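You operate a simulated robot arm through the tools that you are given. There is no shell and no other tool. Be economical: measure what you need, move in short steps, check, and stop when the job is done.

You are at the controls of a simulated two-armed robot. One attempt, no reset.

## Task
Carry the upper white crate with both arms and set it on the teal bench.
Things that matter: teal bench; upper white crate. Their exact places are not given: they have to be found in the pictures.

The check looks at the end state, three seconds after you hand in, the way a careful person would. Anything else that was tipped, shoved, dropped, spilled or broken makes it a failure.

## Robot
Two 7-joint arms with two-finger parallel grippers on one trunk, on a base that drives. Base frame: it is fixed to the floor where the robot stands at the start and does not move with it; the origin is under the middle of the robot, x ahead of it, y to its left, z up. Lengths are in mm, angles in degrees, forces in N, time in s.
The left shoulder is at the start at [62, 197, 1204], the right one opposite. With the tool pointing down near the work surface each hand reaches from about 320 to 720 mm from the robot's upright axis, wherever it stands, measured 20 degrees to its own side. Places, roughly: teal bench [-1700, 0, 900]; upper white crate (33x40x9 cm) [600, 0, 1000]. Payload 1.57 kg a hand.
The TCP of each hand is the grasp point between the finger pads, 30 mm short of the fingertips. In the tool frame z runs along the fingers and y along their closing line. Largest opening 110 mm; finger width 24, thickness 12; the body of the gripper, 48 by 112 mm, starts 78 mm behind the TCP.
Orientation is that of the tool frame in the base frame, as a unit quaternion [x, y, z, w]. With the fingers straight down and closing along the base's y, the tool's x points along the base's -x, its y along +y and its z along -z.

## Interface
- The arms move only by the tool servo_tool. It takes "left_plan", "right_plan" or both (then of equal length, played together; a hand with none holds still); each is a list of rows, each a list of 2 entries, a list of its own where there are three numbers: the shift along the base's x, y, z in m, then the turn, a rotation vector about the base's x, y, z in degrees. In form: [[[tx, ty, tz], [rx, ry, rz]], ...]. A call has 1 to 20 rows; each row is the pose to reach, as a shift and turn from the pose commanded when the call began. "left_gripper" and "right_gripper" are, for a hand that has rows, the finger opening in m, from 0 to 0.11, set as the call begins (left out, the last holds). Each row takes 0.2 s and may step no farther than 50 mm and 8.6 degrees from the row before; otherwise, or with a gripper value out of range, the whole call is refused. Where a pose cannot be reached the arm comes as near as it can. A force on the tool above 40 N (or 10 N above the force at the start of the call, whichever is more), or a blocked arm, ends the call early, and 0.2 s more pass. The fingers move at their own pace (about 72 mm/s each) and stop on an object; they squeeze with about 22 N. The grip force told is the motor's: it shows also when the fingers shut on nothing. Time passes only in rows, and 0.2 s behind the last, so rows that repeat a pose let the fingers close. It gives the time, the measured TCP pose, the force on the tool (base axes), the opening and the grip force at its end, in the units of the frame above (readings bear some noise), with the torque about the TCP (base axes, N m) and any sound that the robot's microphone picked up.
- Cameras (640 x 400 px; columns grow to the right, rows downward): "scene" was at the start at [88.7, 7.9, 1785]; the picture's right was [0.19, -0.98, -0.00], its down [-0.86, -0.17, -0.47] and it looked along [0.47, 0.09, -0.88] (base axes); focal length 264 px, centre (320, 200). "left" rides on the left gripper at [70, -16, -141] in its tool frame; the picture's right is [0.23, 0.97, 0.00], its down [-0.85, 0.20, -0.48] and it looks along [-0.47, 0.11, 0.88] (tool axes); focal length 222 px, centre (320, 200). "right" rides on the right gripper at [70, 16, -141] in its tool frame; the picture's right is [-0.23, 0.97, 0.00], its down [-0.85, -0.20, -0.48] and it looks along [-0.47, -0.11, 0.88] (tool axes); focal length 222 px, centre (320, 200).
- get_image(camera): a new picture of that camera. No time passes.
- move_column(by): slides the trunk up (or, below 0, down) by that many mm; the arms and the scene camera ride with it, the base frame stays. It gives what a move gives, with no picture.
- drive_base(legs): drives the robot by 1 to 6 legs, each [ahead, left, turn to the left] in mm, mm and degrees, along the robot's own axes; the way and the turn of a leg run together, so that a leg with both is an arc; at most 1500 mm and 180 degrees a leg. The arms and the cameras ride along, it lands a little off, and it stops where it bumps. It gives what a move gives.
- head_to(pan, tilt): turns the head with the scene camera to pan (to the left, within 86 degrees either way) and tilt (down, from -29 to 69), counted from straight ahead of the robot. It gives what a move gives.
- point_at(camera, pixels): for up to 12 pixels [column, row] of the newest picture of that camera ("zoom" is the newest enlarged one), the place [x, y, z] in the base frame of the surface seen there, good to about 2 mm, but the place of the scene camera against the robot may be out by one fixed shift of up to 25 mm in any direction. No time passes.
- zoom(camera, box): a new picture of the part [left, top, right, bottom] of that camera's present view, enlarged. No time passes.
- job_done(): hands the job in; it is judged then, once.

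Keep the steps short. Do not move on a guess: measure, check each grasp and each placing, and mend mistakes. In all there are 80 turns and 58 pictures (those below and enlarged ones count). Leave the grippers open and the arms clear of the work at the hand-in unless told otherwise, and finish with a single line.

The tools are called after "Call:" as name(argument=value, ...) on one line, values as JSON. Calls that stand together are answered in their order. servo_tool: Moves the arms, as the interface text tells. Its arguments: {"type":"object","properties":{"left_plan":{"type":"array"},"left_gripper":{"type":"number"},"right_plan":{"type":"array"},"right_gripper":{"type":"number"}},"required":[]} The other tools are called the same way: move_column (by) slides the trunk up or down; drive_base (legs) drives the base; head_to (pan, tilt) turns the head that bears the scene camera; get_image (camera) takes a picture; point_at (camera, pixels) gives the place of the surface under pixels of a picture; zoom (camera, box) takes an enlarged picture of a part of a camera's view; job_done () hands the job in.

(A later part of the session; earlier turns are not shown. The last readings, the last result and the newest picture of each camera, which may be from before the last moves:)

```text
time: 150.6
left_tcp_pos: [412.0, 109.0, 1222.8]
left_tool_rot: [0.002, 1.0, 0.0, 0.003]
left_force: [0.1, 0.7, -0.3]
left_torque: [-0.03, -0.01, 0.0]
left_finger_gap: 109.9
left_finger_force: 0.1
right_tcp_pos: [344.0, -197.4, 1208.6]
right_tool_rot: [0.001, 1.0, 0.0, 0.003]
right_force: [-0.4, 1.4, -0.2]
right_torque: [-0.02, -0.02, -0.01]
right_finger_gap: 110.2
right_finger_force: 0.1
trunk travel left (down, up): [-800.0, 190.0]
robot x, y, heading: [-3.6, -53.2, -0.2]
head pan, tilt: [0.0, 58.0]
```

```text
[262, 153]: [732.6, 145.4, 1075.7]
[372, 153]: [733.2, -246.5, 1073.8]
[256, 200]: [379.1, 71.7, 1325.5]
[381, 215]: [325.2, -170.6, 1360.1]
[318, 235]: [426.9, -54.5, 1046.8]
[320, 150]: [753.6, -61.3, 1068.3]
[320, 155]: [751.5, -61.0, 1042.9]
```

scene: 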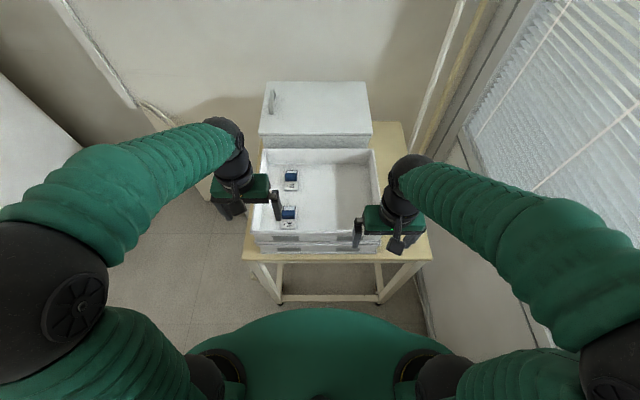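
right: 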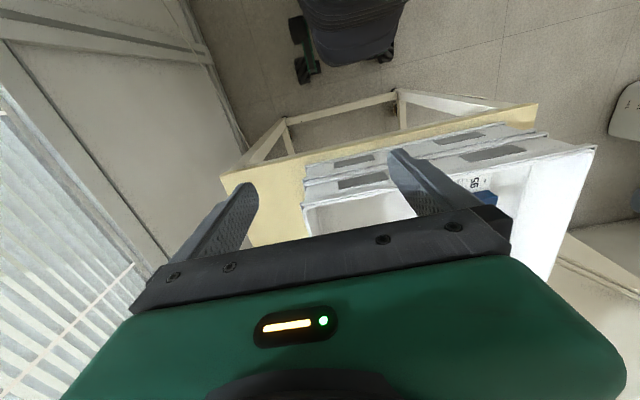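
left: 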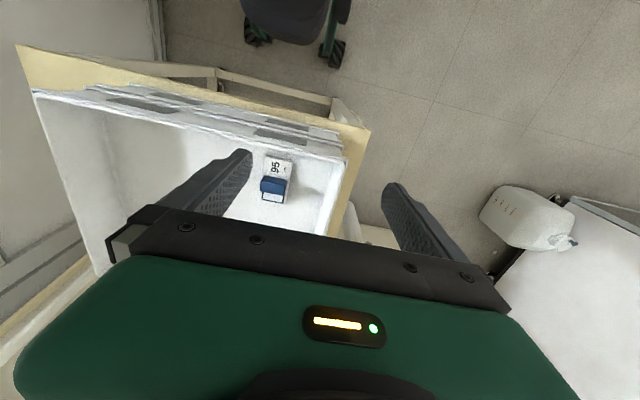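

True rim: z≈1063, x 432–762, y −246 to 155, inner floor 981, so the centre is (597, −46). I'll pinch the two side walls at x≈597, one finger inside and one outside. First I move over the walls at height, then lower to just above the rim.

Call:
servo_tool(left_plan=[[[0.031, 0.007, 0], [0, 0, 0]], [[0.062, 0.014, 0], [0, 0, 0]], [[0.093, 0.021, 0], [0, 0, 0]], [[0.124, 0.028, 0], [0, 0, 0]], [[0.155, 0.035, 0], [0, 0, 0]], [[0.185, 0.042, 0], [0, 0, 0]], [[0.185, 0.042, -0.04], [0, 0, 0]], [[0.185, 0.042, -0.08], [0, 0, 0]], [[0.185, 0.042, -0.115], [0, 0, 0]], [[0.185, 0.042, -0.115], [0, 0, 0]]], right_plan=[[[0.042, -0.008, 0], [0, 0, 0]], [[0.084, -0.016, 0], [0, 0, 0]], [[0.126, -0.024, 0], [0, 0, 0]], [[0.168, -0.031, 0], [0, 0, 0]], [[0.21, -0.039, 0], [0, 0, 0]], [[0.253, -0.046, 0], [0, 0, 0]], [[0.253, -0.046, -0.035], [0, 0, 0]], [[0.253, -0.046, -0.07], [0, 0, 0]], [[0.253, -0.046, -0.102], [0, 0, 0]], [[0.253, -0.046, -0.102], [0, 0, 0]]], left_gripper=0.11, right_gripper=0.11)

Call:
get_image(camera="left")

Call:
get_image(camera="right")

```text
time: 152.8
left_tcp_pos: [596.4, 151.2, 1108.3]
left_tool_rot: [0.002, 1.0, 0.0, 0.003]
left_force: [-0.6, 0.5, -0.3]
left_torque: [0.0, -0.02, -0.01]
left_finger_gap: 110.0
left_finger_force: 0.1
right_tcp_pos: [595.1, -245.8, 1107.6]
right_tool_rot: [0.001, 1.0, 0.001, 0.004]
right_force: [0.5, 0.2, -0.8]
right_torque: [-0.03, 0.02, 0.01]
right_finger_gap: 110.1
right_finger_force: 0.1
trunk travel left (down, up): [-800.0, 190.0]
robot x, y, heading: [-1.3, -55.4, -0.3]
head pan, tilt: [0.0, 58.0]
```

```text
28 pictures are left
```

left: 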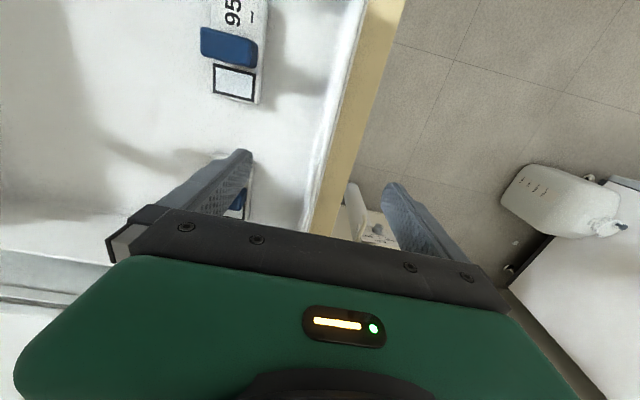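

```text
27 pictures are left
```

right: 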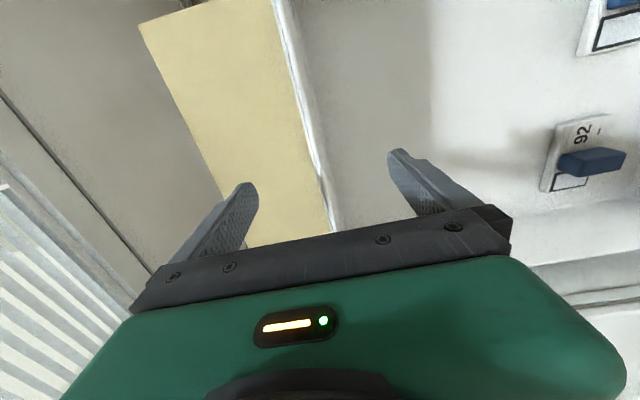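

Each wall is between its fingers, and the two items in the crate are clear of them. I'll lower 71 mm, so the TCP is about 27 mm below the rim.

Call:
servo_tool(left_plan=[[[0, 0, -0.025], [0, 0, 0]], [[0, 0, -0.05], [0, 0, 0]], [[0, 0, -0.071], [0, 0, 0]], [[0, 0, -0.071], [0, 0, 0]]], right_plan=[[[0, 0, -0.025], [0, 0, 0]], [[0, 0, -0.05], [0, 0, 0]], [[0, 0, -0.071], [0, 0, 0]], [[0, 0, -0.071], [0, 0, 0]]])

Call:
servo_tool(left_plan=[[[0, 0, 0], [0, 0, 0]], [[0, 0, 0], [0, 0, 0]], [[0, 0, 0], [0, 0, 0]], [[0, 0, 0], [0, 0, 0]], [[0, 0, 0], [0, 0, 0]], [[0, 0, 0], [0, 0, 0]]], right_plan=[[[0, 0, 0], [0, 0, 0]], [[0, 0, 0], [0, 0, 0]], [[0, 0, 0], [0, 0, 0]], [[0, 0, 0], [0, 0, 0]], [[0, 0, 0], [0, 0, 0]], [[0, 0, 0], [0, 0, 0]]], left_gripper=0, right_gripper=0)

```text
time: 153.8
left_tcp_pos: [597.9, 151.2, 1035.9]
left_tool_rot: [0.001, 1.0, 0.0, 0.004]
left_force: [-0.2, 0.1, 0.2]
left_torque: [-0.01, -0.03, -0.01]
left_finger_gap: 110.0
left_finger_force: 0.1
right_tcp_pos: [596.0, -245.2, 1036.1]
right_tool_rot: [0.001, 1.0, -0.001, 0.003]
right_force: [0.3, 0.8, 0.8]
right_torque: [0.01, 0.01, -0.02]
right_finger_gap: 110.0
right_finger_force: 0.0
trunk travel left (down, up): [-800.0, 190.0]
robot x, y, heading: [-2.3, -56.1, 0.0]
head pan, tilt: [0.0, 58.0]
```

```text
time: 155.2
left_tcp_pos: [597.3, 149.7, 1035.8]
left_tool_rot: [0.001, 1.0, 0.0, 0.003]
left_force: [-0.3, -6.1, 1.5]
left_torque: [0.16, 0.2, 0.2]
left_finger_gap: 5.2
left_finger_force: 21.5
right_tcp_pos: [595.9, -244.4, 1035.9]
right_tool_rot: [0.001, 1.0, 0.0, 0.002]
right_force: [0.1, 5.6, 0.4]
right_torque: [-0.35, 0.14, -0.1]
right_finger_gap: 4.8
right_finger_force: 21.9
trunk travel left (down, up): [-800.0, 190.0]
robot x, y, heading: [-2.1, -52.0, -0.1]
head pan, tilt: [0.0, 58.0]
```

Both walls are gripped, with gaps of about 5 mm at 22 N. I'll lift 20 mm with a 1.5 mm inward correction, then check.

Call:
servo_tool(left_plan=[[[0, -0.0015, 0], [0, 0, 0]], [[0, -0.0015, 0.006], [0, 0, 0]], [[0, -0.0015, 0.012], [0, 0, 0]], [[0, -0.0015, 0.02], [0, 0, 0]], [[0, -0.0015, 0.02], [0, 0, 0]], [[0, -0.0015, 0.02], [0, 0, 0]]], right_plan=[[[0, 0.0015, 0], [0, 0, 0]], [[0, 0.0015, 0.006], [0, 0, 0]], [[0, 0.0015, 0.012], [0, 0, 0]], [[0, 0.0015, 0.02], [0, 0, 0]], [[0, 0.0015, 0.02], [0, 0, 0]], [[0, 0.0015, 0.02], [0, 0, 0]]])

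Call:
get_image(camera="scene")

```text
time: 156.6
left_tcp_pos: [597.8, 149.5, 1057.4]
left_tool_rot: [0.001, 1.0, 0.002, 0.002]
left_force: [2.1, 14.4, -7.4]
left_torque: [0.08, -0.08, 0.34]
left_finger_gap: 5.0
left_finger_force: 21.7
right_tcp_pos: [598.2, -244.3, 1053.9]
right_tool_rot: [0.002, 1.0, -0.001, 0.003]
right_force: [-2.0, -15.7, 0.7]
right_torque: [1.1, 0.14, 0.22]
right_finger_gap: 5.0
right_finger_force: 21.5
trunk travel left (down, up): [-800.0, 190.0]
robot x, y, heading: [-6.0, -49.7, 0.0]
head pan, tilt: [0.0, 58.0]
```

```text
26 pictures are left
```

scene: 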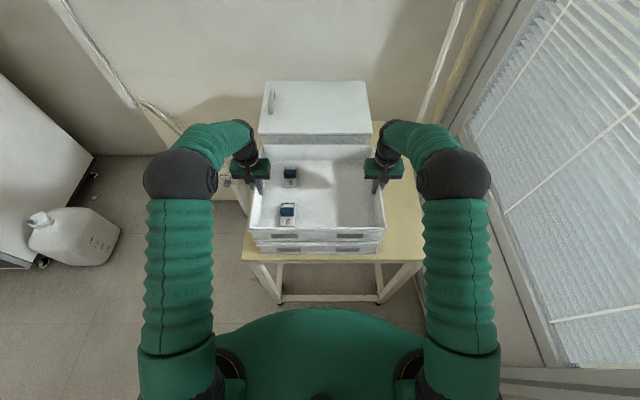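

Call:
point_at(camera="scene", pixels=[[252, 228], [318, 228], [383, 228], [300, 232], [345, 232], [320, 150], [260, 240], [380, 240]])

Call:
zoom(camera="scene", box=[230, 130, 410, 270])

```text
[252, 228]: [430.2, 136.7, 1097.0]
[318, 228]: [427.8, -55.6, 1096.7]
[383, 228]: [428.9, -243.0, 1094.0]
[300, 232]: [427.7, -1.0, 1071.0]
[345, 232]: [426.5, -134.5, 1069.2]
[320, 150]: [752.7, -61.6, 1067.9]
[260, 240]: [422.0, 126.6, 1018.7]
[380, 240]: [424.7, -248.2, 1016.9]
```

```text
2.86 times, centred on (320, 200) of scene
```

zoom: 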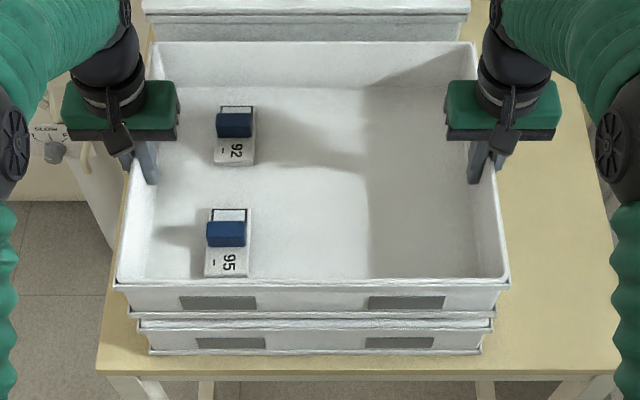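

Call:
point_at(camera="zoom", pixels=[[160, 44], [240, 44], [310, 44], [380, 44], [460, 44], [125, 282], [310, 290], [500, 284]])

Call:
servo_tool(left_plan=[[[0, 0.001, 0], [0, 0, 0]], [[0, 0.001, 0], [0, 0, 0]]], right_plan=[[[0, -0.001, 0], [0, 0, 0]], [[0, -0.001, 0], [0, 0, 0]]])

```text
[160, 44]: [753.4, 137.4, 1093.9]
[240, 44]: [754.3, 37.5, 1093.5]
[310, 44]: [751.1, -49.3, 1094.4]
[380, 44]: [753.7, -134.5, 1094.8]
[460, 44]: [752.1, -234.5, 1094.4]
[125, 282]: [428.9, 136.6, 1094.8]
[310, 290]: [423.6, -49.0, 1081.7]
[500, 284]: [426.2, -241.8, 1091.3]
```

```text
time: 157.2
left_tcp_pos: [597.0, 149.8, 1056.4]
left_tool_rot: [0.001, 1.0, 0.0, 0.003]
left_force: [2.0, 16.2, -7.1]
left_torque: [0.33, 0.07, 0.46]
left_finger_gap: 5.1
left_finger_force: 21.6
right_tcp_pos: [598.4, -244.6, 1054.8]
right_tool_rot: [0.001, 1.0, -0.001, 0.003]
right_force: [-1.7, -15.5, -1.2]
right_torque: [0.9, -0.06, 0.34]
right_finger_gap: 4.9
right_finger_force: 22.3
trunk travel left (down, up): [-800.0, 190.0]
robot x, y, heading: [-1.5, -56.8, -0.1]
head pan, tilt: [0.0, 58.0]
```

The crate is level and up by about 21 mm. The hands push inward with 16 N, so I'll ease out 2 mm more and see.

Call:
servo_tool(left_plan=[[[0, 0.001, 0.01], [0, 0, 0]], [[0, 0.002, 0.02], [0, 0, 0]], [[0, 0.002, 0.03], [0, 0, 0]], [[0, 0.002, 0.03], [0, 0, 0]]], right_plan=[[[0, -0.001, 0.01], [0, 0, 0]], [[0, -0.002, 0.02], [0, 0, 0]], [[0, -0.002, 0.031], [0, 0, 0]], [[0, -0.002, 0.031], [0, 0, 0]]])

```text
time: 158.2
left_tcp_pos: [598.7, 150.5, 1086.9]
left_tool_rot: [0.002, 1.0, -0.001, 0.003]
left_force: [1.0, -1.3, -0.4]
left_torque: [-0.21, 0.51, 0.39]
left_finger_gap: 5.3
left_finger_force: 21.7
right_tcp_pos: [597.9, -245.3, 1086.4]
right_tool_rot: [0.001, 1.0, 0.0, 0.002]
right_force: [-0.4, 0.8, -6.8]
right_torque: [-0.99, -0.45, -0.1]
right_finger_gap: 5.0
right_finger_force: 22.6
trunk travel left (down, up): [-800.0, 190.0]
robot x, y, heading: [-1.5, -51.2, -0.2]
head pan, tilt: [0.0, 58.0]
```

The forces are balanced now. I'll raise another 60 mm and then draw the crate 130 mm toward the robot for the trip.

Call:
servo_tool(left_plan=[[[0, 0, 0.015], [0, 0, 0]], [[0, 0, 0.03], [0, 0, 0]], [[0, 0, 0.045], [0, 0, 0]], [[0, 0, 0.06], [0, 0, 0]], [[-0.015, 0, 0.06], [0, 0, 0]], [[-0.03, 0, 0.06], [0, 0, 0]], [[-0.045, 0, 0.06], [0, 0, 0]], [[-0.06, 0, 0.06], [0, 0, 0]], [[-0.075, 0, 0.06], [0, 0, 0]], [[-0.09, 0, 0.06], [0, 0, 0]], [[-0.105, 0, 0.06], [0, 0, 0]], [[-0.12, 0, 0.06], [0, 0, 0]], [[-0.13, 0, 0.06], [0, 0, 0]], [[-0.13, 0, 0.06], [0, 0, 0]]], right_plan=[[[0, 0, 0.015], [0, 0, 0]], [[0, 0, 0.03], [0, 0, 0]], [[0, 0, 0.045], [0, 0, 0]], [[0, 0, 0.06], [0, 0, 0]], [[-0.015, 0, 0.06], [0, 0, 0]], [[-0.03, 0, 0.06], [0, 0, 0]], [[-0.045, 0, 0.06], [0, 0, 0]], [[-0.06, 0, 0.06], [0, 0, 0]], [[-0.075, 0, 0.06], [0, 0, 0]], [[-0.09, 0, 0.06], [0, 0, 0]], [[-0.105, 0, 0.06], [0, 0, 0]], [[-0.12, 0, 0.06], [0, 0, 0]], [[-0.13, 0, 0.06], [0, 0, 0]], [[-0.13, 0, 0.06], [0, 0, 0]]])

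Call:
get_image(camera="scene")

```text
time: 161.2
left_tcp_pos: [468.8, 151.1, 1146.1]
left_tool_rot: [0.001, 1.0, 0.0, 0.002]
left_force: [2.1, -29.6, 0.1]
left_torque: [-0.59, -0.01, 0.45]
left_finger_gap: 5.1
left_finger_force: 22.5
right_tcp_pos: [469.1, -243.9, 1147.0]
right_tool_rot: [0.0, 1.0, 0.0, 0.003]
right_force: [-2.4, 29.7, -7.8]
right_torque: [-0.98, 0.07, 0.19]
right_finger_gap: 5.1
right_finger_force: 21.8
trunk travel left (down, up): [-800.0, 190.0]
robot x, y, heading: [-4.2, -52.6, -0.3]
head pan, tilt: [0.0, 58.0]
```

```text
24 pictures are left
```

scene: 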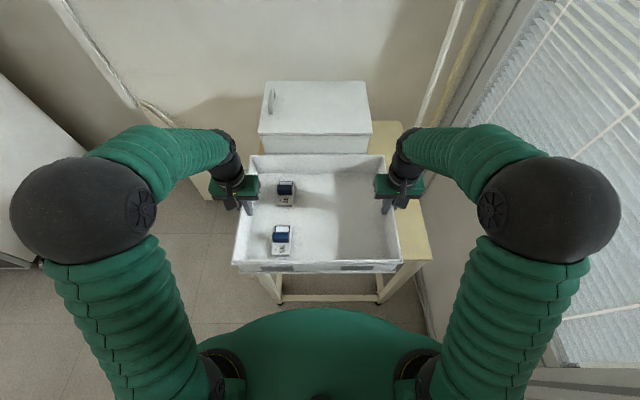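

The crate is level and clear, but the hands now pull apart with 30 N. I'll ease inward 1.2 mm each.

Call:
servo_tool(left_plan=[[[0, -0.0012, 0], [0, 0, 0]], [[0, -0.0012, 0], [0, 0, 0]]], right_plan=[[[0, 0.0012, 0], [0, 0, 0]], [[0, 0.0012, 0], [0, 0, 0]]])

```text
time: 161.8
left_tcp_pos: [468.7, 150.8, 1146.7]
left_tool_rot: [0.002, 1.0, 0.0, 0.003]
left_force: [1.8, -23.1, 0.8]
left_torque: [-0.93, 0.03, 0.31]
left_finger_gap: 5.0
left_finger_force: 21.8
right_tcp_pos: [467.8, -245.6, 1147.1]
right_tool_rot: [0.001, 1.0, 0.0, 0.002]
right_force: [-1.0, 22.8, -9.1]
right_torque: [-0.97, -0.02, 0.23]
right_finger_gap: 4.9
right_finger_force: 22.1
trunk travel left (down, up): [-800.0, 190.0]
robot x, y, heading: [1.9, -48.9, -0.1]
head pan, tilt: [0.0, 58.0]
```

Call:
servo_tool(left_plan=[[[0, -0.0015, 0], [0, 0, 0]], [[0, -0.003, 0], [0, 0, 0]], [[0, -0.003, 0], [0, 0, 0]]], right_plan=[[[0, 0.0015, 0], [0, 0, 0]], [[0, 0.003, 0], [0, 0, 0]], [[0, 0.003, 0], [0, 0, 0]]])

```text
time: 162.6
left_tcp_pos: [467.5, 150.9, 1145.7]
left_tool_rot: [0.001, 1.0, 0.001, 0.003]
left_force: [0.7, 11.1, -2.2]
left_torque: [-1.21, -0.01, 0.05]
left_finger_gap: 5.0
left_finger_force: 22.1
right_tcp_pos: [467.9, -245.3, 1146.1]
right_tool_rot: [0.002, 1.0, -0.001, 0.002]
right_force: [-2.1, -11.0, -5.9]
right_torque: [0.21, 0.05, 0.53]
right_finger_gap: 5.1
right_finger_force: 20.9
trunk travel left (down, up): [-800.0, 190.0]
robot x, y, heading: [-3.5, -51.8, -0.3]
head pan, tilt: [0.0, 58.0]
```

The forces are moderate and the grip is firm. Now I turn left in place, half way first. The crate corner sweeps a radius of about 665 mm at z>1080, clear of everything measured.

Call:
drive_base(legs=[[0, 0, 30]])

```text
time: 164.5
left_tcp_pos: [301.0, 359.8, 1146.7]
left_tool_rot: [-0.261, 0.965, 0.003, 0.002]
left_force: [-19.5, 34.3, -3.1]
left_torque: [-0.88, -0.49, 0.12]
left_finger_gap: 5.4
left_finger_force: 21.8
right_tcp_pos: [500.9, 17.8, 1145.8]
right_tool_rot: [-0.26, 0.966, -0.001, 0.003]
right_force: [19.2, -34.3, -3.9]
right_torque: [0.47, 0.27, 0.29]
right_finger_gap: 4.9
right_finger_force: 22.2
trunk travel left (down, up): [-800.0, 190.0]
robot x, y, heading: [-1.2, -53.4, 30.1]
head pan, tilt: [0.0, 58.0]
```

The inward squeeze rose to 39 N. I'll relieve it by moving each hand outward 2 mm along the crate's cross axis.

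Call:
servo_tool(left_plan=[[[-0.001, 0.0017, 0], [0, 0, 0]], [[-0.001, 0.0017, 0], [0, 0, 0]]], right_plan=[[[0.001, -0.0017, 0], [0, 0, 0]], [[0.001, -0.0017, 0], [0, 0, 0]]])

Call:
drive_base(legs=[[0, 0, 60]])

```text
time: 165.1
left_tcp_pos: [299.0, 360.5, 1145.7]
left_tool_rot: [-0.261, 0.965, 0.002, 0.003]
left_force: [9.1, -15.7, 0.7]
left_torque: [-1.22, -0.17, 0.19]
left_finger_gap: 4.9
left_finger_force: 22.2
right_tcp_pos: [499.1, 18.9, 1147.5]
right_tool_rot: [-0.262, 0.965, -0.002, 0.004]
right_force: [-10.9, 14.9, -9.3]
right_torque: [-0.36, -0.67, 0.21]
right_finger_gap: 5.1
right_finger_force: 22.4
trunk travel left (down, up): [-800.0, 190.0]
robot x, y, heading: [-6.1, -54.9, 30.0]
head pan, tilt: [0.0, 58.0]
```

```text
time: 168.1
left_tcp_pos: [-194.5, 421.8, 1146.8]
left_tool_rot: [-0.699, 0.715, 0.003, 0.002]
left_force: [33.0, 0.0, -0.4]
left_torque: [0.09, -0.96, 0.21]
left_finger_gap: 5.0
left_finger_force: 21.9
right_tcp_pos: [200.4, 410.6, 1147.2]
right_tool_rot: [-0.698, 0.716, 0.002, 0.003]
right_force: [-32.7, -0.9, -6.9]
right_torque: [-0.15, -0.61, 0.22]
right_finger_gap: 4.9
right_finger_force: 21.9
trunk travel left (down, up): [-800.0, 190.0]
robot x, y, heading: [-1.9, -53.2, 88.5]
head pan, tilt: [0.0, 58.0]
```

Call:
servo_tool(left_plan=[[[0.0012, 0, 0], [0, 0, 0]], [[0.0012, 0, 0], [0, 0, 0]]], right_plan=[[[-0.0012, 0, 0], [0, 0, 0]], [[-0.0012, 0, 0], [0, 0, 0]]])

Call:
drive_base(legs=[[1450, -40, 1]])

Call:
get_image(camera="scene")

```text
time: 168.7
left_tcp_pos: [-194.9, 418.5, 1145.9]
left_tool_rot: [-0.698, 0.716, 0.003, 0.003]
left_force: [-9.6, 2.4, -1.5]
left_torque: [-0.48, -1.17, 0.16]
left_finger_gap: 5.3
left_finger_force: 22.0
right_tcp_pos: [198.6, 409.7, 1147.5]
right_tool_rot: [-0.698, 0.716, 0.001, 0.005]
right_force: [9.5, -2.1, -7.1]
right_torque: [0.42, -0.22, 0.47]
right_finger_gap: 4.8
right_finger_force: 22.0
trunk travel left (down, up): [-800.0, 190.0]
robot x, y, heading: [1.1, -52.2, 88.3]
head pan, tilt: [0.0, 58.0]
```

```text
time: 175.9
left_tcp_pos: [-115.6, 1874.3, 1146.7]
left_tool_rot: [-0.698, 0.716, 0.004, 0.002]
left_force: [-26.5, 1.3, -1.6]
left_torque: [-0.05, -1.02, 0.21]
left_finger_gap: 5.2
left_finger_force: 21.9
right_tcp_pos: [277.1, 1866.7, 1147.9]
right_tool_rot: [-0.699, 0.716, 0.001, 0.005]
right_force: [27.6, -1.4, -6.7]
right_torque: [0.0, -0.03, 0.4]
right_finger_gap: 5.2
right_finger_force: 22.2
trunk travel left (down, up): [-800.0, 190.0]
robot x, y, heading: [74.0, 1401.2, 88.7]
head pan, tilt: [0.0, 58.0]
```

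```text
23 pictures are left
```

scene: 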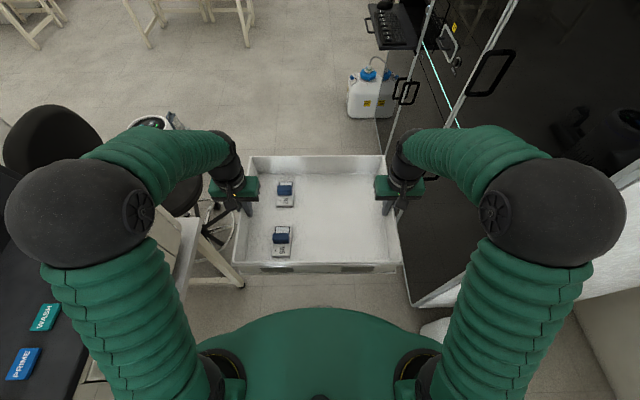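

The crate rides level. I'll check the side clearances: cabinet handles at (490,75) and (405,92), keyboard tray at (400,35), and my elbows.

Call:
point_at(camera="scene", pixels=[[490, 75], [405, 92], [385, 30], [435, 250], [605, 200], [15, 210], [30, 210], [40, 130], [450, 40], [60, 350], [370, 90]])

```text
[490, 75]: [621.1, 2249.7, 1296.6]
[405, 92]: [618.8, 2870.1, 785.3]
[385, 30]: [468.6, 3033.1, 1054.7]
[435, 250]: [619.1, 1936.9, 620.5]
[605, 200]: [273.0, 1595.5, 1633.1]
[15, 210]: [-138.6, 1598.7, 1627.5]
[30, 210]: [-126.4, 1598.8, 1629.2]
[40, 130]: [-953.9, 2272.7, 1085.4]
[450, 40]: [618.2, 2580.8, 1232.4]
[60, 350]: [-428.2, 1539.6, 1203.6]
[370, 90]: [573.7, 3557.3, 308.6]
```

Clear on both sides. I'll ease the squeeze slightly and drive on north, drifting west away from the tray and the carboy.

Call:
servo_tool(left_plan=[[[-0.0008, 0, 0], [0, 0, 0]], [[-0.0008, 0, 0], [0, 0, 0]]], right_plan=[[[0.0008, 0, 0], [0, 0, 0]], [[0.0008, 0, 0], [0, 0, 0]]])

Call:
drive_base(legs=[[1300, 130, 1.3]])

```text
time: 176.5
left_tcp_pos: [-116.5, 1872.3, 1147.5]
left_tool_rot: [-0.699, 0.715, 0.004, 0.003]
left_force: [4.8, 1.3, -0.2]
left_torque: [-0.56, -1.08, 0.18]
left_finger_gap: 5.0
left_finger_force: 22.3
right_tcp_pos: [278.1, 1865.4, 1149.5]
right_tool_rot: [-0.699, 0.715, 0.002, 0.004]
right_force: [-4.6, -1.1, -7.0]
right_torque: [0.52, -0.33, 0.37]
right_finger_gap: 4.8
right_finger_force: 22.5
trunk travel left (down, up): [-800.0, 190.0]
robot x, y, heading: [77.8, 1404.8, 88.6]
head pan, tilt: [0.0, 58.0]
```

```text
time: 183.1
left_tcp_pos: [-243.6, 3163.2, 1148.1]
left_tool_rot: [0.708, -0.706, -0.003, -0.004]
left_force: [24.5, 1.9, -0.8]
left_torque: [-0.02, -1.04, 0.21]
left_finger_gap: 4.8
left_finger_force: 21.7
right_tcp_pos: [151.8, 3166.9, 1149.9]
right_tool_rot: [0.709, -0.705, -0.002, -0.004]
right_force: [-23.7, -1.1, -7.4]
right_torque: [0.03, -0.35, 0.36]
right_finger_gap: 4.7
right_finger_force: 21.7
trunk travel left (down, up): [-800.0, 190.0]
robot x, y, heading: [-36.8, 2702.2, 90.0]
head pan, tilt: [0.0, 58.0]
```

Call:
servo_tool(left_plan=[[[0.0007, 0, 0], [0, 0, 0]], [[0.0007, 0, 0], [0, 0, 0]]], right_plan=[[[-0.0007, 0, 0], [0, 0, 0]], [[-0.0007, 0, 0], [0, 0, 0]]])

Call:
drive_base(legs=[[1350, 150, 0], [0, 0, 88]])

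```text
time: 183.7
left_tcp_pos: [-243.3, 3162.9, 1149.0]
left_tool_rot: [0.708, -0.706, -0.005, -0.004]
left_force: [-9.6, 0.7, -1.8]
left_torque: [-0.56, -1.17, 0.13]
left_finger_gap: 5.2
left_finger_force: 21.8
right_tcp_pos: [152.2, 3165.9, 1149.8]
right_tool_rot: [0.708, -0.706, -0.003, -0.007]
right_force: [9.5, -2.0, -5.6]
right_torque: [0.52, 0.14, 0.5]
right_finger_gap: 4.8
right_finger_force: 21.8
trunk travel left (down, up): [-800.0, 190.0]
robot x, y, heading: [-34.4, 2702.9, 90.2]
head pan, tilt: [0.0, 58.0]
```

```text
time: 194.3
left_tcp_pos: [-650.4, 3885.6, 1147.4]
left_tool_rot: [1.0, -0.024, -0.006, 0.001]
left_force: [-2.6, -27.4, -2.4]
left_torque: [1.0, -0.03, 0.18]
left_finger_gap: 5.0
left_finger_force: 21.6
right_tcp_pos: [-632.9, 4280.2, 1149.4]
right_tool_rot: [1.0, -0.025, -0.005, -0.003]
right_force: [3.3, 28.4, -5.7]
right_torque: [-0.24, -0.09, 0.37]
right_finger_gap: 5.0
right_finger_force: 22.1
trunk travel left (down, up): [-800.0, 190.0]
robot x, y, heading: [-179.2, 4064.1, 177.0]
head pan, tilt: [0.0, 58.0]
```

Call:
servo_tool(left_plan=[[[0, -0.0007, 0], [0, 0, 0]], [[0, -0.0007, 0], [0, 0, 0]]], right_plan=[[[0, 0.0007, 0], [0, 0, 0]], [[0, 0.0007, 0], [0, 0, 0]]])

Call:
drive_base(legs=[[1300, 50, 3], [1230, 0, 0]])

Call:
get_image(camera="scene")

```text
time: 194.9
left_tcp_pos: [-649.2, 3883.7, 1148.2]
left_tool_rot: [1.0, -0.025, -0.005, 0.0]
left_force: [-1.8, 5.3, -1.9]
left_torque: [1.04, -0.61, 0.17]
left_finger_gap: 5.1
left_finger_force: 22.0
right_tcp_pos: [-632.6, 4278.9, 1149.6]
right_tool_rot: [1.0, -0.025, -0.005, -0.003]
right_force: [2.3, -4.8, -6.5]
right_torque: [0.0, 0.54, 0.44]
right_finger_gap: 4.8
right_finger_force: 21.9
trunk travel left (down, up): [-800.0, 190.0]
robot x, y, heading: [-179.2, 4063.3, 176.9]
head pan, tilt: [0.0, 58.0]
```

```text
time: 207.2
left_tcp_pos: [-3169.7, 3808.3, 1149.3]
left_tool_rot: [1.0, 0.009, -0.007, 0.0]
left_force: [-1.8, 24.3, -1.1]
left_torque: [1.03, 0.02, 0.2]
left_finger_gap: 4.9
left_finger_force: 21.7
right_tcp_pos: [-3179.4, 4202.5, 1151.2]
right_tool_rot: [1.0, 0.009, -0.007, -0.003]
right_force: [2.1, -25.4, -6.6]
right_torque: [-0.07, -0.06, 0.37]
right_finger_gap: 5.0
right_finger_force: 22.1
trunk travel left (down, up): [-800.0, 190.0]
robot x, y, heading: [-2716.5, 4019.0, -179.0]
head pan, tilt: [0.0, 58.0]
```

```text
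22 pictures are left
```

scene: 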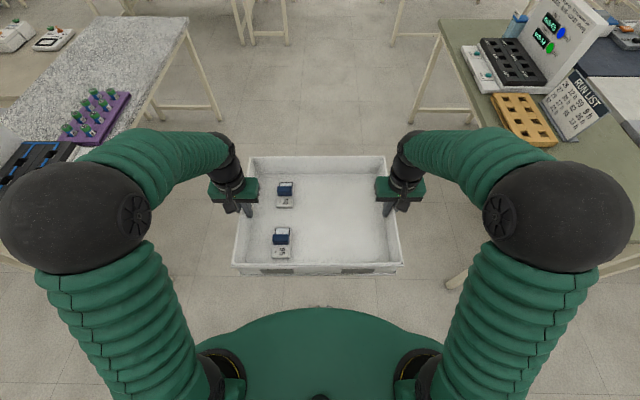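

Everything is steady. I turn left to face south, with the crate swing clear of the granite bench, and then drive south in two legs.

Call:
servo_tool(left_plan=[[[0, 0.0007, 0], [0, 0, 0]], [[0, 0.0007, 0], [0, 0, 0]]], right_plan=[[[0, -0.0007, 0], [0, 0, 0]], [[0, -0.0007, 0], [0, 0, 0]]])

Call:
drive_base(legs=[[0, 0, 89], [1200, 30, 0]])

```text
time: 207.8
left_tcp_pos: [-3169.3, 3807.7, 1148.8]
left_tool_rot: [1.0, 0.009, -0.008, 0.0]
left_force: [-1.1, -8.8, -0.8]
left_torque: [1.26, -0.58, 0.03]
left_finger_gap: 5.1
left_finger_force: 22.2
right_tcp_pos: [-3177.6, 4201.1, 1150.7]
right_tool_rot: [1.0, 0.009, -0.007, -0.004]
right_force: [0.3, 8.7, -7.3]
right_torque: [0.17, 0.57, 0.47]
right_finger_gap: 4.8
right_finger_force: 22.4
trunk travel left (down, up): [-800.0, 190.0]
robot x, y, heading: [-2715.2, 4020.8, -179.2]
head pan, tilt: [0.0, 58.0]
```

```text
time: 217.6
left_tcp_pos: [-2461.0, 2391.5, 1149.6]
left_tool_rot: [0.701, 0.713, -0.006, 0.005]
left_force: [27.8, 0.3, -2.1]
left_torque: [-0.12, 1.09, 0.1]
left_finger_gap: 5.2
left_finger_force: 21.9
right_tcp_pos: [-2855.3, 2384.3, 1152.9]
right_tool_rot: [0.702, 0.712, -0.007, 0.003]
right_force: [-27.8, 0.3, -6.6]
right_torque: [0.16, 0.03, 0.33]
right_finger_gap: 4.8
right_finger_force: 22.1
trunk travel left (down, up): [-800.0, 190.0]
robot x, y, heading: [-2674.0, 2847.7, -89.1]
head pan, tilt: [0.0, 58.0]
```

Call:
servo_tool(left_plan=[[[0.0007, 0, 0], [0, 0, 0]], [[0.0007, 0, 0], [0, 0, 0]]], right_plan=[[[-0.0007, 0, 0], [0, 0, 0]], [[-0.0007, 0, 0], [0, 0, 0]]])

Call:
drive_base(legs=[[1150, -60, -0.5], [1150, -30, 0]])

```text
time: 218.2
left_tcp_pos: [-2461.4, 2392.3, 1148.4]
left_tool_rot: [0.701, 0.713, -0.005, 0.006]
left_force: [-4.9, 0.0, 0.6]
left_torque: [0.5, 1.29, -0.01]
left_finger_gap: 4.8
left_finger_force: 22.1
right_tcp_pos: [-2855.7, 2385.8, 1152.2]
right_tool_rot: [0.701, 0.713, -0.007, 0.004]
right_force: [5.5, -0.3, -9.0]
right_torque: [-0.48, 0.85, 0.11]
right_finger_gap: 4.9
right_finger_force: 22.0
trunk travel left (down, up): [-800.0, 190.0]
robot x, y, heading: [-2670.4, 2843.1, -89.0]
head pan, tilt: [0.0, 58.0]
```

```text
time: 229.6
left_tcp_pos: [-2510.2, 88.6, 1149.4]
left_tool_rot: [0.7, 0.714, -0.006, 0.005]
left_force: [-24.2, -0.5, 1.2]
left_torque: [-0.1, 1.31, 0.01]
left_finger_gap: 5.1
left_finger_force: 21.4
right_tcp_pos: [-2903.4, 80.8, 1153.6]
right_tool_rot: [0.701, 0.713, -0.009, 0.004]
right_force: [24.2, 0.9, -9.5]
right_torque: [0.04, 0.78, 0.12]
right_finger_gap: 4.9
right_finger_force: 22.4
trunk travel left (down, up): [-800.0, 190.0]
robot x, y, heading: [-2720.0, 545.7, -89.0]
head pan, tilt: [0.0, 58.0]
```

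Now I turn to face the bench (east) and strafe right to y≈−30.

Call:
servo_tool(left_plan=[[[-0.0007, 0, 0], [0, 0, 0]], [[-0.0007, 0, 0], [0, 0, 0]]], right_plan=[[[0.0007, 0, 0], [0, 0, 0]], [[0.0007, 0, 0], [0, 0, 0]]])

Call:
drive_base(legs=[[0, 0, 89], [0, -575, 0]])

Call:
get_image(camera="scene")

```text
time: 230.2
left_tcp_pos: [-2509.9, 90.1, 1150.2]
left_tool_rot: [0.7, 0.714, -0.007, 0.007]
left_force: [5.7, -0.1, 0.3]
left_torque: [0.44, 1.25, -0.1]
left_finger_gap: 5.1
left_finger_force: 21.6
right_tcp_pos: [-2904.2, 82.1, 1153.6]
right_tool_rot: [0.701, 0.713, -0.009, 0.002]
right_force: [-6.3, -0.1, -6.0]
right_torque: [-0.41, 0.09, 0.18]
right_finger_gap: 4.8
right_finger_force: 22.4
trunk travel left (down, up): [-800.0, 190.0]
robot x, y, heading: [-2722.6, 541.6, -89.2]
head pan, tilt: [0.0, 58.0]
```

```text
time: 237.2
left_tcp_pos: [-2281.8, 153.6, 1150.1]
left_tool_rot: [0.016, 1.0, -0.002, 0.009]
left_force: [1.2, 25.6, -1.0]
left_torque: [-1.11, 0.01, -0.04]
left_finger_gap: 5.1
left_finger_force: 22.2
right_tcp_pos: [-2294.7, -242.0, 1154.3]
right_tool_rot: [0.017, 1.0, -0.006, 0.007]
right_force: [-0.6, -25.6, -6.4]
right_torque: [-0.04, 0.09, 0.12]
right_finger_gap: 5.1
right_finger_force: 22.0
trunk travel left (down, up): [-800.0, 190.0]
robot x, y, heading: [-2744.0, -36.6, -2.2]
head pan, tilt: [0.0, 58.0]
```

```text
21 pictures are left
```

scene: 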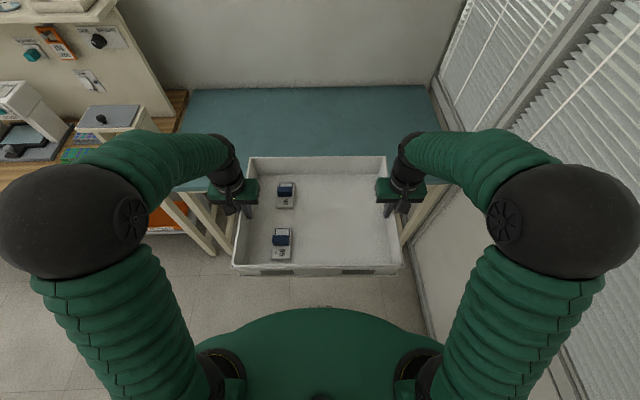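

The bench is straight ahead. I'll drive ahead 370 mm with a 2.2° heading correction, so the crate (bottom z≈1085) moves over the bench (≈885).

Call:
servo_tool(left_plan=[[[0, 0.0007, 0], [0, 0, 0]], [[0, 0.0007, 0], [0, 0, 0]]], right_plan=[[[0, -0.0007, 0], [0, 0, 0]], [[0, -0.0007, 0], [0, 0, 0]]])

Call:
drive_base(legs=[[370, 0, 2.2]])

Call:
servo_tool(left_plan=[[[0.02, 0, 0], [0, 0, 0]], [[0.04, 0, 0], [0, 0, 0]], [[0.06, 0, 0], [0, 0, 0]], [[0.08, 0, 0], [0, 0, 0]], [[0.1, 0, 0], [0, 0, 0]], [[0.12, 0, 0], [0, 0, 0]], [[0.12, 0, 0], [0, 0, 0]]], right_plan=[[[0.02, 0, 0], [0, 0, 0]], [[0.04, 0, 0], [0, 0, 0]], [[0.06, 0, 0], [0, 0, 0]], [[0.08, 0, 0], [0, 0, 0]], [[0.1, 0, 0], [0, 0, 0]], [[0.12, 0, 0], [0, 0, 0]], [[0.12, 0, 0], [0, 0, 0]]])

Call:
get_image(camera="scene")

```text
time: 237.8
left_tcp_pos: [-2284.4, 148.7, 1150.2]
left_tool_rot: [0.018, 1.0, -0.001, 0.01]
left_force: [-0.5, -8.5, -0.2]
left_torque: [-1.2, 0.43, -0.04]
left_finger_gap: 5.1
left_finger_force: 21.7
right_tcp_pos: [-2297.1, -247.0, 1152.5]
right_tool_rot: [0.018, 1.0, -0.003, 0.007]
right_force: [0.9, 9.1, -8.4]
right_torque: [-0.45, -0.34, -0.09]
right_finger_gap: 5.1
right_finger_force: 22.0
trunk travel left (down, up): [-800.0, 190.0]
robot x, y, heading: [-2743.3, -36.8, -2.2]
head pan, tilt: [0.0, 58.0]
```

```text
time: 240.1
left_tcp_pos: [-1925.7, 157.0, 1151.8]
left_tool_rot: [-0.001, 1.0, -0.001, 0.01]
left_force: [-0.3, -27.3, -0.1]
left_torque: [-1.06, -0.26, -0.03]
left_finger_gap: 4.9
left_finger_force: 22.2
right_tcp_pos: [-1923.8, -237.5, 1154.8]
right_tool_rot: [-0.001, 1.0, -0.002, 0.01]
right_force: [-0.3, 26.5, -7.5]
right_torque: [-0.41, 0.24, -0.04]
right_finger_gap: 4.6
right_finger_force: 22.1
trunk travel left (down, up): [-800.0, 190.0]
robot x, y, heading: [-2380.1, -48.7, 0.2]
head pan, tilt: [0.0, 58.0]
```

```text
time: 241.7
left_tcp_pos: [-1802.5, 157.5, 1152.3]
left_tool_rot: [-0.001, 1.0, -0.001, 0.011]
left_force: [0.2, 2.0, 2.0]
left_torque: [-1.29, 0.15, -0.16]
left_finger_gap: 5.2
left_finger_force: 22.2
right_tcp_pos: [-1803.5, -237.6, 1155.3]
right_tool_rot: [-0.001, 1.0, -0.003, 0.009]
right_force: [1.5, -2.0, -8.7]
right_torque: [-0.78, -0.14, -0.31]
right_finger_gap: 4.9
right_finger_force: 22.1
trunk travel left (down, up): [-800.0, 190.0]
robot x, y, heading: [-2379.9, -45.0, -0.1]
head pan, tilt: [0.0, 58.0]
```

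```text
20 pictures are left
```

scene: 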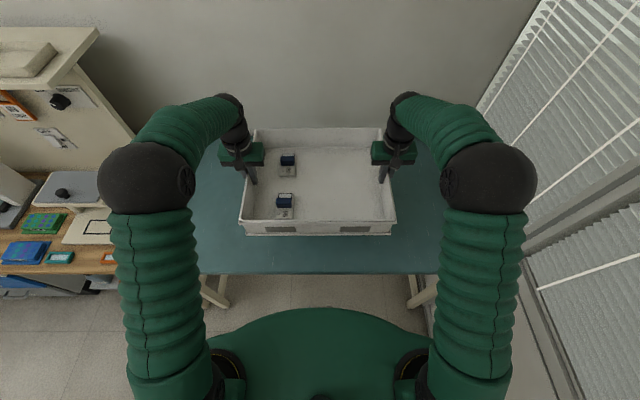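

The crate is over the bench. I'll measure the rim level, the bench front edge and the bench height.

Call:
point_at(camera="scene", pixels=[[242, 219], [318, 221], [394, 221], [258, 129], [318, 129], [380, 129], [220, 220], [320, 255], [320, 270], [415, 220], [320, 236]])

```text
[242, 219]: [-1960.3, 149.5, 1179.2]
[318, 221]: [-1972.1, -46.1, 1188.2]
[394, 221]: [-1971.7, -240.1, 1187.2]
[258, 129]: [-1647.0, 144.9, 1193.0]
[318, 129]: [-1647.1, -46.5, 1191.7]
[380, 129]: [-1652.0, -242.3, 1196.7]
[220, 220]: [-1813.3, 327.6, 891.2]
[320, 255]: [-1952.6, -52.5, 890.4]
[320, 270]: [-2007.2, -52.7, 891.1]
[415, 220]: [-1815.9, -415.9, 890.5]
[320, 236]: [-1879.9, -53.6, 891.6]
```

Level within a few mm. Rim (scene) ≈1190, bench 891, crate height ≈90, so it needs to go down about 209 mm. I'll lower the trunk by 180 mm first, which keeps the arm geometry.

Call:
move_column(by=-100)

Call:
move_column(by=-80)

Call:
get_image(camera="scene")

Call:
point_at(camera="scene", pixels=[[242, 220], [318, 222], [394, 222], [258, 129], [380, 129], [320, 255]])

```text
time: 243.0
left_tcp_pos: [-1803.8, 157.2, 1052.0]
left_tool_rot: [-0.001, 1.0, -0.001, 0.011]
left_force: [-1.7, 9.4, -0.2]
left_torque: [-1.24, -0.15, -0.18]
left_finger_gap: 5.3
left_finger_force: 22.4
right_tcp_pos: [-1803.3, -237.8, 1055.0]
right_tool_rot: [-0.001, 1.0, -0.002, 0.009]
right_force: [2.5, -9.1, -9.6]
right_torque: [-0.75, 0.29, -0.29]
right_finger_gap: 4.7
right_finger_force: 21.6
trunk travel left (down, up): [-700.0, 290.0]
robot x, y, heading: [-2378.8, -44.8, -0.1]
head pan, tilt: [0.0, 58.0]
```

```text
time: 244.2
left_tcp_pos: [-1803.5, 157.3, 970.5]
left_tool_rot: [0.0, 1.0, -0.002, 0.01]
left_force: [-0.7, 13.5, 1.1]
left_torque: [-1.26, -0.15, -0.16]
left_finger_gap: 5.2
left_finger_force: 21.7
right_tcp_pos: [-1802.8, -236.8, 974.3]
right_tool_rot: [-0.001, 1.0, -0.004, 0.009]
right_force: [0.8, -13.7, -8.5]
right_torque: [-0.79, 0.2, -0.27]
right_finger_gap: 4.9
right_finger_force: 21.6
trunk travel left (down, up): [-620.0, 370.0]
robot x, y, heading: [-2376.0, -45.8, -0.1]
head pan, tilt: [0.0, 58.0]
```

```text
19 pictures are left
```

scene: 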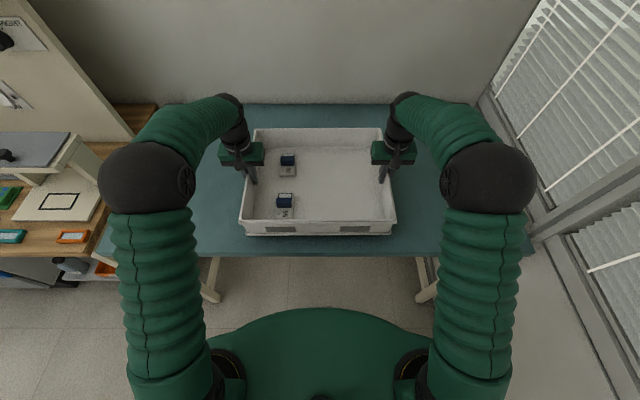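

```text
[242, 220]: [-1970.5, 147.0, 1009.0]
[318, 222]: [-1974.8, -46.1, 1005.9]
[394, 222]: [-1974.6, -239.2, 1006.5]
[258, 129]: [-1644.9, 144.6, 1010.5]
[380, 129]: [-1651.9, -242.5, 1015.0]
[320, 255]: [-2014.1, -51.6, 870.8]
```

The front edge would sit about 37 mm inside the bench edge, so I'll move in 40 mm more for margin and then lower 20 mm.

Call:
servo_tool(left_plan=[[[0.013, 0, 0], [0, 0, 0]], [[0.027, 0, 0], [0, 0, 0]], [[0.04, 0, 0], [0, 0, 0]], [[0.04, 0, -0.006], [0, 0, 0]], [[0.04, 0, -0.012], [0, 0, 0]], [[0.04, 0, -0.018], [0, 0, 0]], [[0.04, 0, -0.018], [0, 0, 0]]], right_plan=[[[0.013, 0, 0], [0, 0, 0]], [[0.027, 0, 0], [0, 0, 0]], [[0.04, 0, 0], [0, 0, 0]], [[0.04, 0, -0.007], [0, 0, 0]], [[0.04, 0, -0.014], [0, 0, 0]], [[0.04, 0, -0.02], [0, 0, 0]], [[0.04, 0, -0.02], [0, 0, 0]]])

Call:
servo_tool(left_plan=[[[0, 0, -0.003], [0, 0, 0]], [[0, 0, -0.006], [0, 0, 0]], [[0, 0, -0.006], [0, 0, 0]]], right_plan=[[[0, 0, -0.003], [0, 0, 0]], [[0, 0, -0.006], [0, 0, 0]], [[0, 0, -0.006], [0, 0, 0]]])

```text
time: 245.8
left_tcp_pos: [-1763.1, 157.7, 952.0]
left_tool_rot: [0.0, 1.0, -0.001, 0.009]
left_force: [-1.1, 15.8, -1.9]
left_torque: [-1.06, 0.03, -0.25]
left_finger_gap: 5.2
left_finger_force: 21.8
right_tcp_pos: [-1763.5, -238.6, 954.6]
right_tool_rot: [0.0, 1.0, -0.003, 0.008]
right_force: [1.6, -15.9, -5.4]
right_torque: [0.26, -0.03, -0.35]
right_finger_gap: 5.1
right_finger_force: 21.9
trunk travel left (down, up): [-620.0, 370.0]
robot x, y, heading: [-2377.1, -42.9, -0.3]
head pan, tilt: [0.0, 58.0]
```

```text
time: 246.6
left_tcp_pos: [-1763.3, 155.8, 945.5]
left_tool_rot: [-0.001, 1.0, -0.001, 0.01]
left_force: [-1.5, 18.2, -2.6]
left_torque: [-0.99, 0.28, -0.34]
left_finger_gap: 5.1
left_finger_force: 21.6
right_tcp_pos: [-1764.3, -237.3, 948.4]
right_tool_rot: [-0.001, 1.0, -0.004, 0.009]
right_force: [2.1, -18.4, -4.9]
right_torque: [0.33, -0.2, -0.45]
right_finger_gap: 5.1
right_finger_force: 21.5
trunk travel left (down, up): [-620.0, 370.0]
robot x, y, heading: [-2375.8, -41.4, 0.0]
head pan, tilt: [0.0, 58.0]
```

Not down yet; the load is still about 7 N. I'll keep lowering in small steps and read the force.

Call:
servo_tool(left_plan=[[[0, 0.0005, -0.002], [0, 0, 0]], [[0, 0.0005, -0.004], [0, 0, 0]], [[0, 0.0005, -0.004], [0, 0, 0]]], right_plan=[[[0, -0.0005, -0.002], [0, 0, 0]], [[0, -0.0005, -0.004], [0, 0, 0]], [[0, -0.0005, -0.004], [0, 0, 0]]])

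Call:
zoom(camera="scene", box=[220, 110, 420, 260])

Call:
point_at(camera="zoom", pixels=[[90, 345], [310, 350], [530, 350], [130, 40], [500, 40], [310, 395], [310, 410], [310, 430]])

```text
time: 247.4
left_tcp_pos: [-1763.4, 157.0, 943.6]
left_tool_rot: [-0.001, 1.0, -0.001, 0.011]
left_force: [0.3, 14.7, 3.1]
left_torque: [-0.33, 0.8, -0.57]
left_finger_gap: 5.0
left_finger_force: 22.1
right_tcp_pos: [-1763.7, -237.4, 944.2]
right_tool_rot: [-0.001, 1.0, -0.002, 0.008]
right_force: [2.0, -15.5, -3.0]
right_torque: [0.64, 0.56, -0.46]
right_finger_gap: 5.1
right_finger_force: 21.4
trunk travel left (down, up): [-620.0, 370.0]
robot x, y, heading: [-2375.7, -47.2, 0.0]
head pan, tilt: [0.0, 58.0]
```

```text
2.67 times, centred on (320, 185) of scene
```

zoom: 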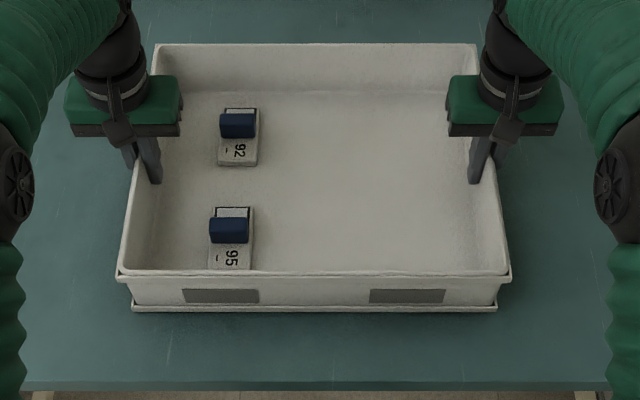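

```text
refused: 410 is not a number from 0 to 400
```

The left side now pushes up (+3 N), so contact has begun. I'll go 2 mm lower and measure.

Call:
servo_tool(left_plan=[[[0, 0, -0.001], [0, 0, 0]], [[0, 0, -0.001], [0, 0, 0]]], right_plan=[[[0, 0, -0.0015], [0, 0, 0]], [[0, 0, -0.003], [0, 0, 0]]])

Call:
zoom(camera="scene", box=[220, 110, 420, 260])

Call:
point_at(camera="zoom", pixels=[[125, 272], [310, 272], [505, 275], [165, 46], [310, 46], [470, 46], [310, 330], [310, 385], [40, 250]])

```text
time: 248.0
left_tcp_pos: [-1764.1, 157.1, 941.1]
left_tool_rot: [-0.001, 1.0, 0.0, 0.01]
left_force: [0.2, 15.7, -1.5]
left_torque: [0.06, 0.65, -0.54]
left_finger_gap: 4.8
left_finger_force: 21.9
right_tcp_pos: [-1764.2, -237.9, 941.8]
right_tool_rot: [0.0, 1.0, -0.003, 0.01]
right_force: [3.1, -16.8, 3.1]
right_torque: [1.07, 0.79, -0.21]
right_finger_gap: 5.2
right_finger_force: 22.2
trunk travel left (down, up): [-620.0, 370.0]
robot x, y, heading: [-2376.1, -46.0, -0.2]
head pan, tilt: [0.0, 58.0]
```

```text
2.67 times, centred on (320, 185) of scene
```

zoom: 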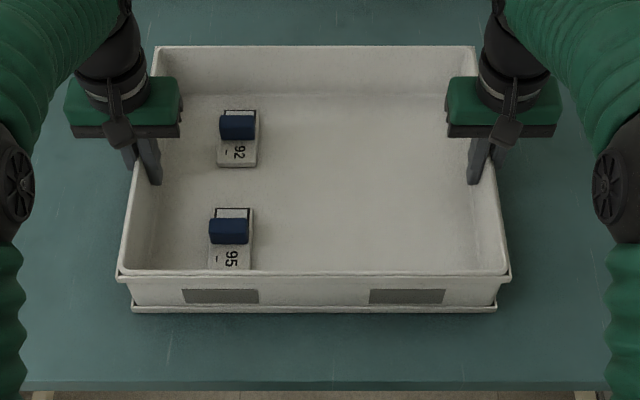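

```text
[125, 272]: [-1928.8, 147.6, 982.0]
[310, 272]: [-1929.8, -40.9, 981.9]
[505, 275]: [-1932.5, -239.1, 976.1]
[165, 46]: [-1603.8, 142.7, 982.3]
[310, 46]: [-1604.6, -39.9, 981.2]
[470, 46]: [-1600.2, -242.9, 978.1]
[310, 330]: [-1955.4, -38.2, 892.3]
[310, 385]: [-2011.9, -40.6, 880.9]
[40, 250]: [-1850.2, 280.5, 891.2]
```

The rim is at 982 all round (bench 891 plus a 91 mm crate) and the weight is off the arms. I'll ease the squeeze and then open the grippers.

Call:
servo_tool(left_plan=[[[0, 0.0008, -0.0005], [0, 0, 0]], [[0, 0.0008, -0.0005], [0, 0, 0]]], right_plan=[[[0, -0.0008, -0.0005], [0, 0, 0]], [[0, -0.0008, -0.0005], [0, 0, 0]]])

Call:
servo_tool(left_plan=[[[0, 0, 0], [0, 0, 0]], [[0, 0, 0], [0, 0, 0]], [[0, 0, 0], [0, 0, 0]], [[0, 0, 0], [0, 0, 0]], [[0, 0, 0], [0, 0, 0]]], right_plan=[[[0, 0, 0], [0, 0, 0]], [[0, 0, 0], [0, 0, 0]], [[0, 0, 0], [0, 0, 0]], [[0, 0, 0], [0, 0, 0]], [[0, 0, 0], [0, 0, 0]]], left_gripper=0.08, right_gripper=0.08)

```text
time: 248.6
left_tcp_pos: [-1762.7, 156.9, 941.2]
left_tool_rot: [-0.001, 1.0, -0.001, 0.01]
left_force: [-1.3, 11.8, 2.7]
left_torque: [0.34, 0.74, -0.47]
left_finger_gap: 4.9
left_finger_force: 22.2
right_tcp_pos: [-1764.4, -237.6, 941.8]
right_tool_rot: [-0.001, 1.0, -0.003, 0.01]
right_force: [3.3, -12.1, 1.6]
right_torque: [0.92, -0.09, -0.36]
right_finger_gap: 5.0
right_finger_force: 22.0
trunk travel left (down, up): [-620.0, 370.0]
robot x, y, heading: [-2376.6, -45.7, -0.1]
head pan, tilt: [0.0, 58.0]
```

```text
time: 249.8
left_tcp_pos: [-1764.0, 158.5, 941.1]
left_tool_rot: [-0.001, 1.0, 0.0, 0.01]
left_force: [-1.4, 0.7, -0.4]
left_torque: [0.0, 0.0, 0.02]
left_finger_gap: 79.9
left_finger_force: 0.2
right_tcp_pos: [-1764.9, -236.5, 940.7]
right_tool_rot: [-0.001, 1.0, -0.003, 0.01]
right_force: [0.3, -0.1, 0.6]
right_torque: [-0.01, -0.01, 0.01]
right_finger_gap: 80.3
right_finger_force: 0.1
trunk travel left (down, up): [-620.0, 370.0]
robot x, y, heading: [-2374.0, -43.1, -0.2]
head pan, tilt: [0.0, 58.0]
```

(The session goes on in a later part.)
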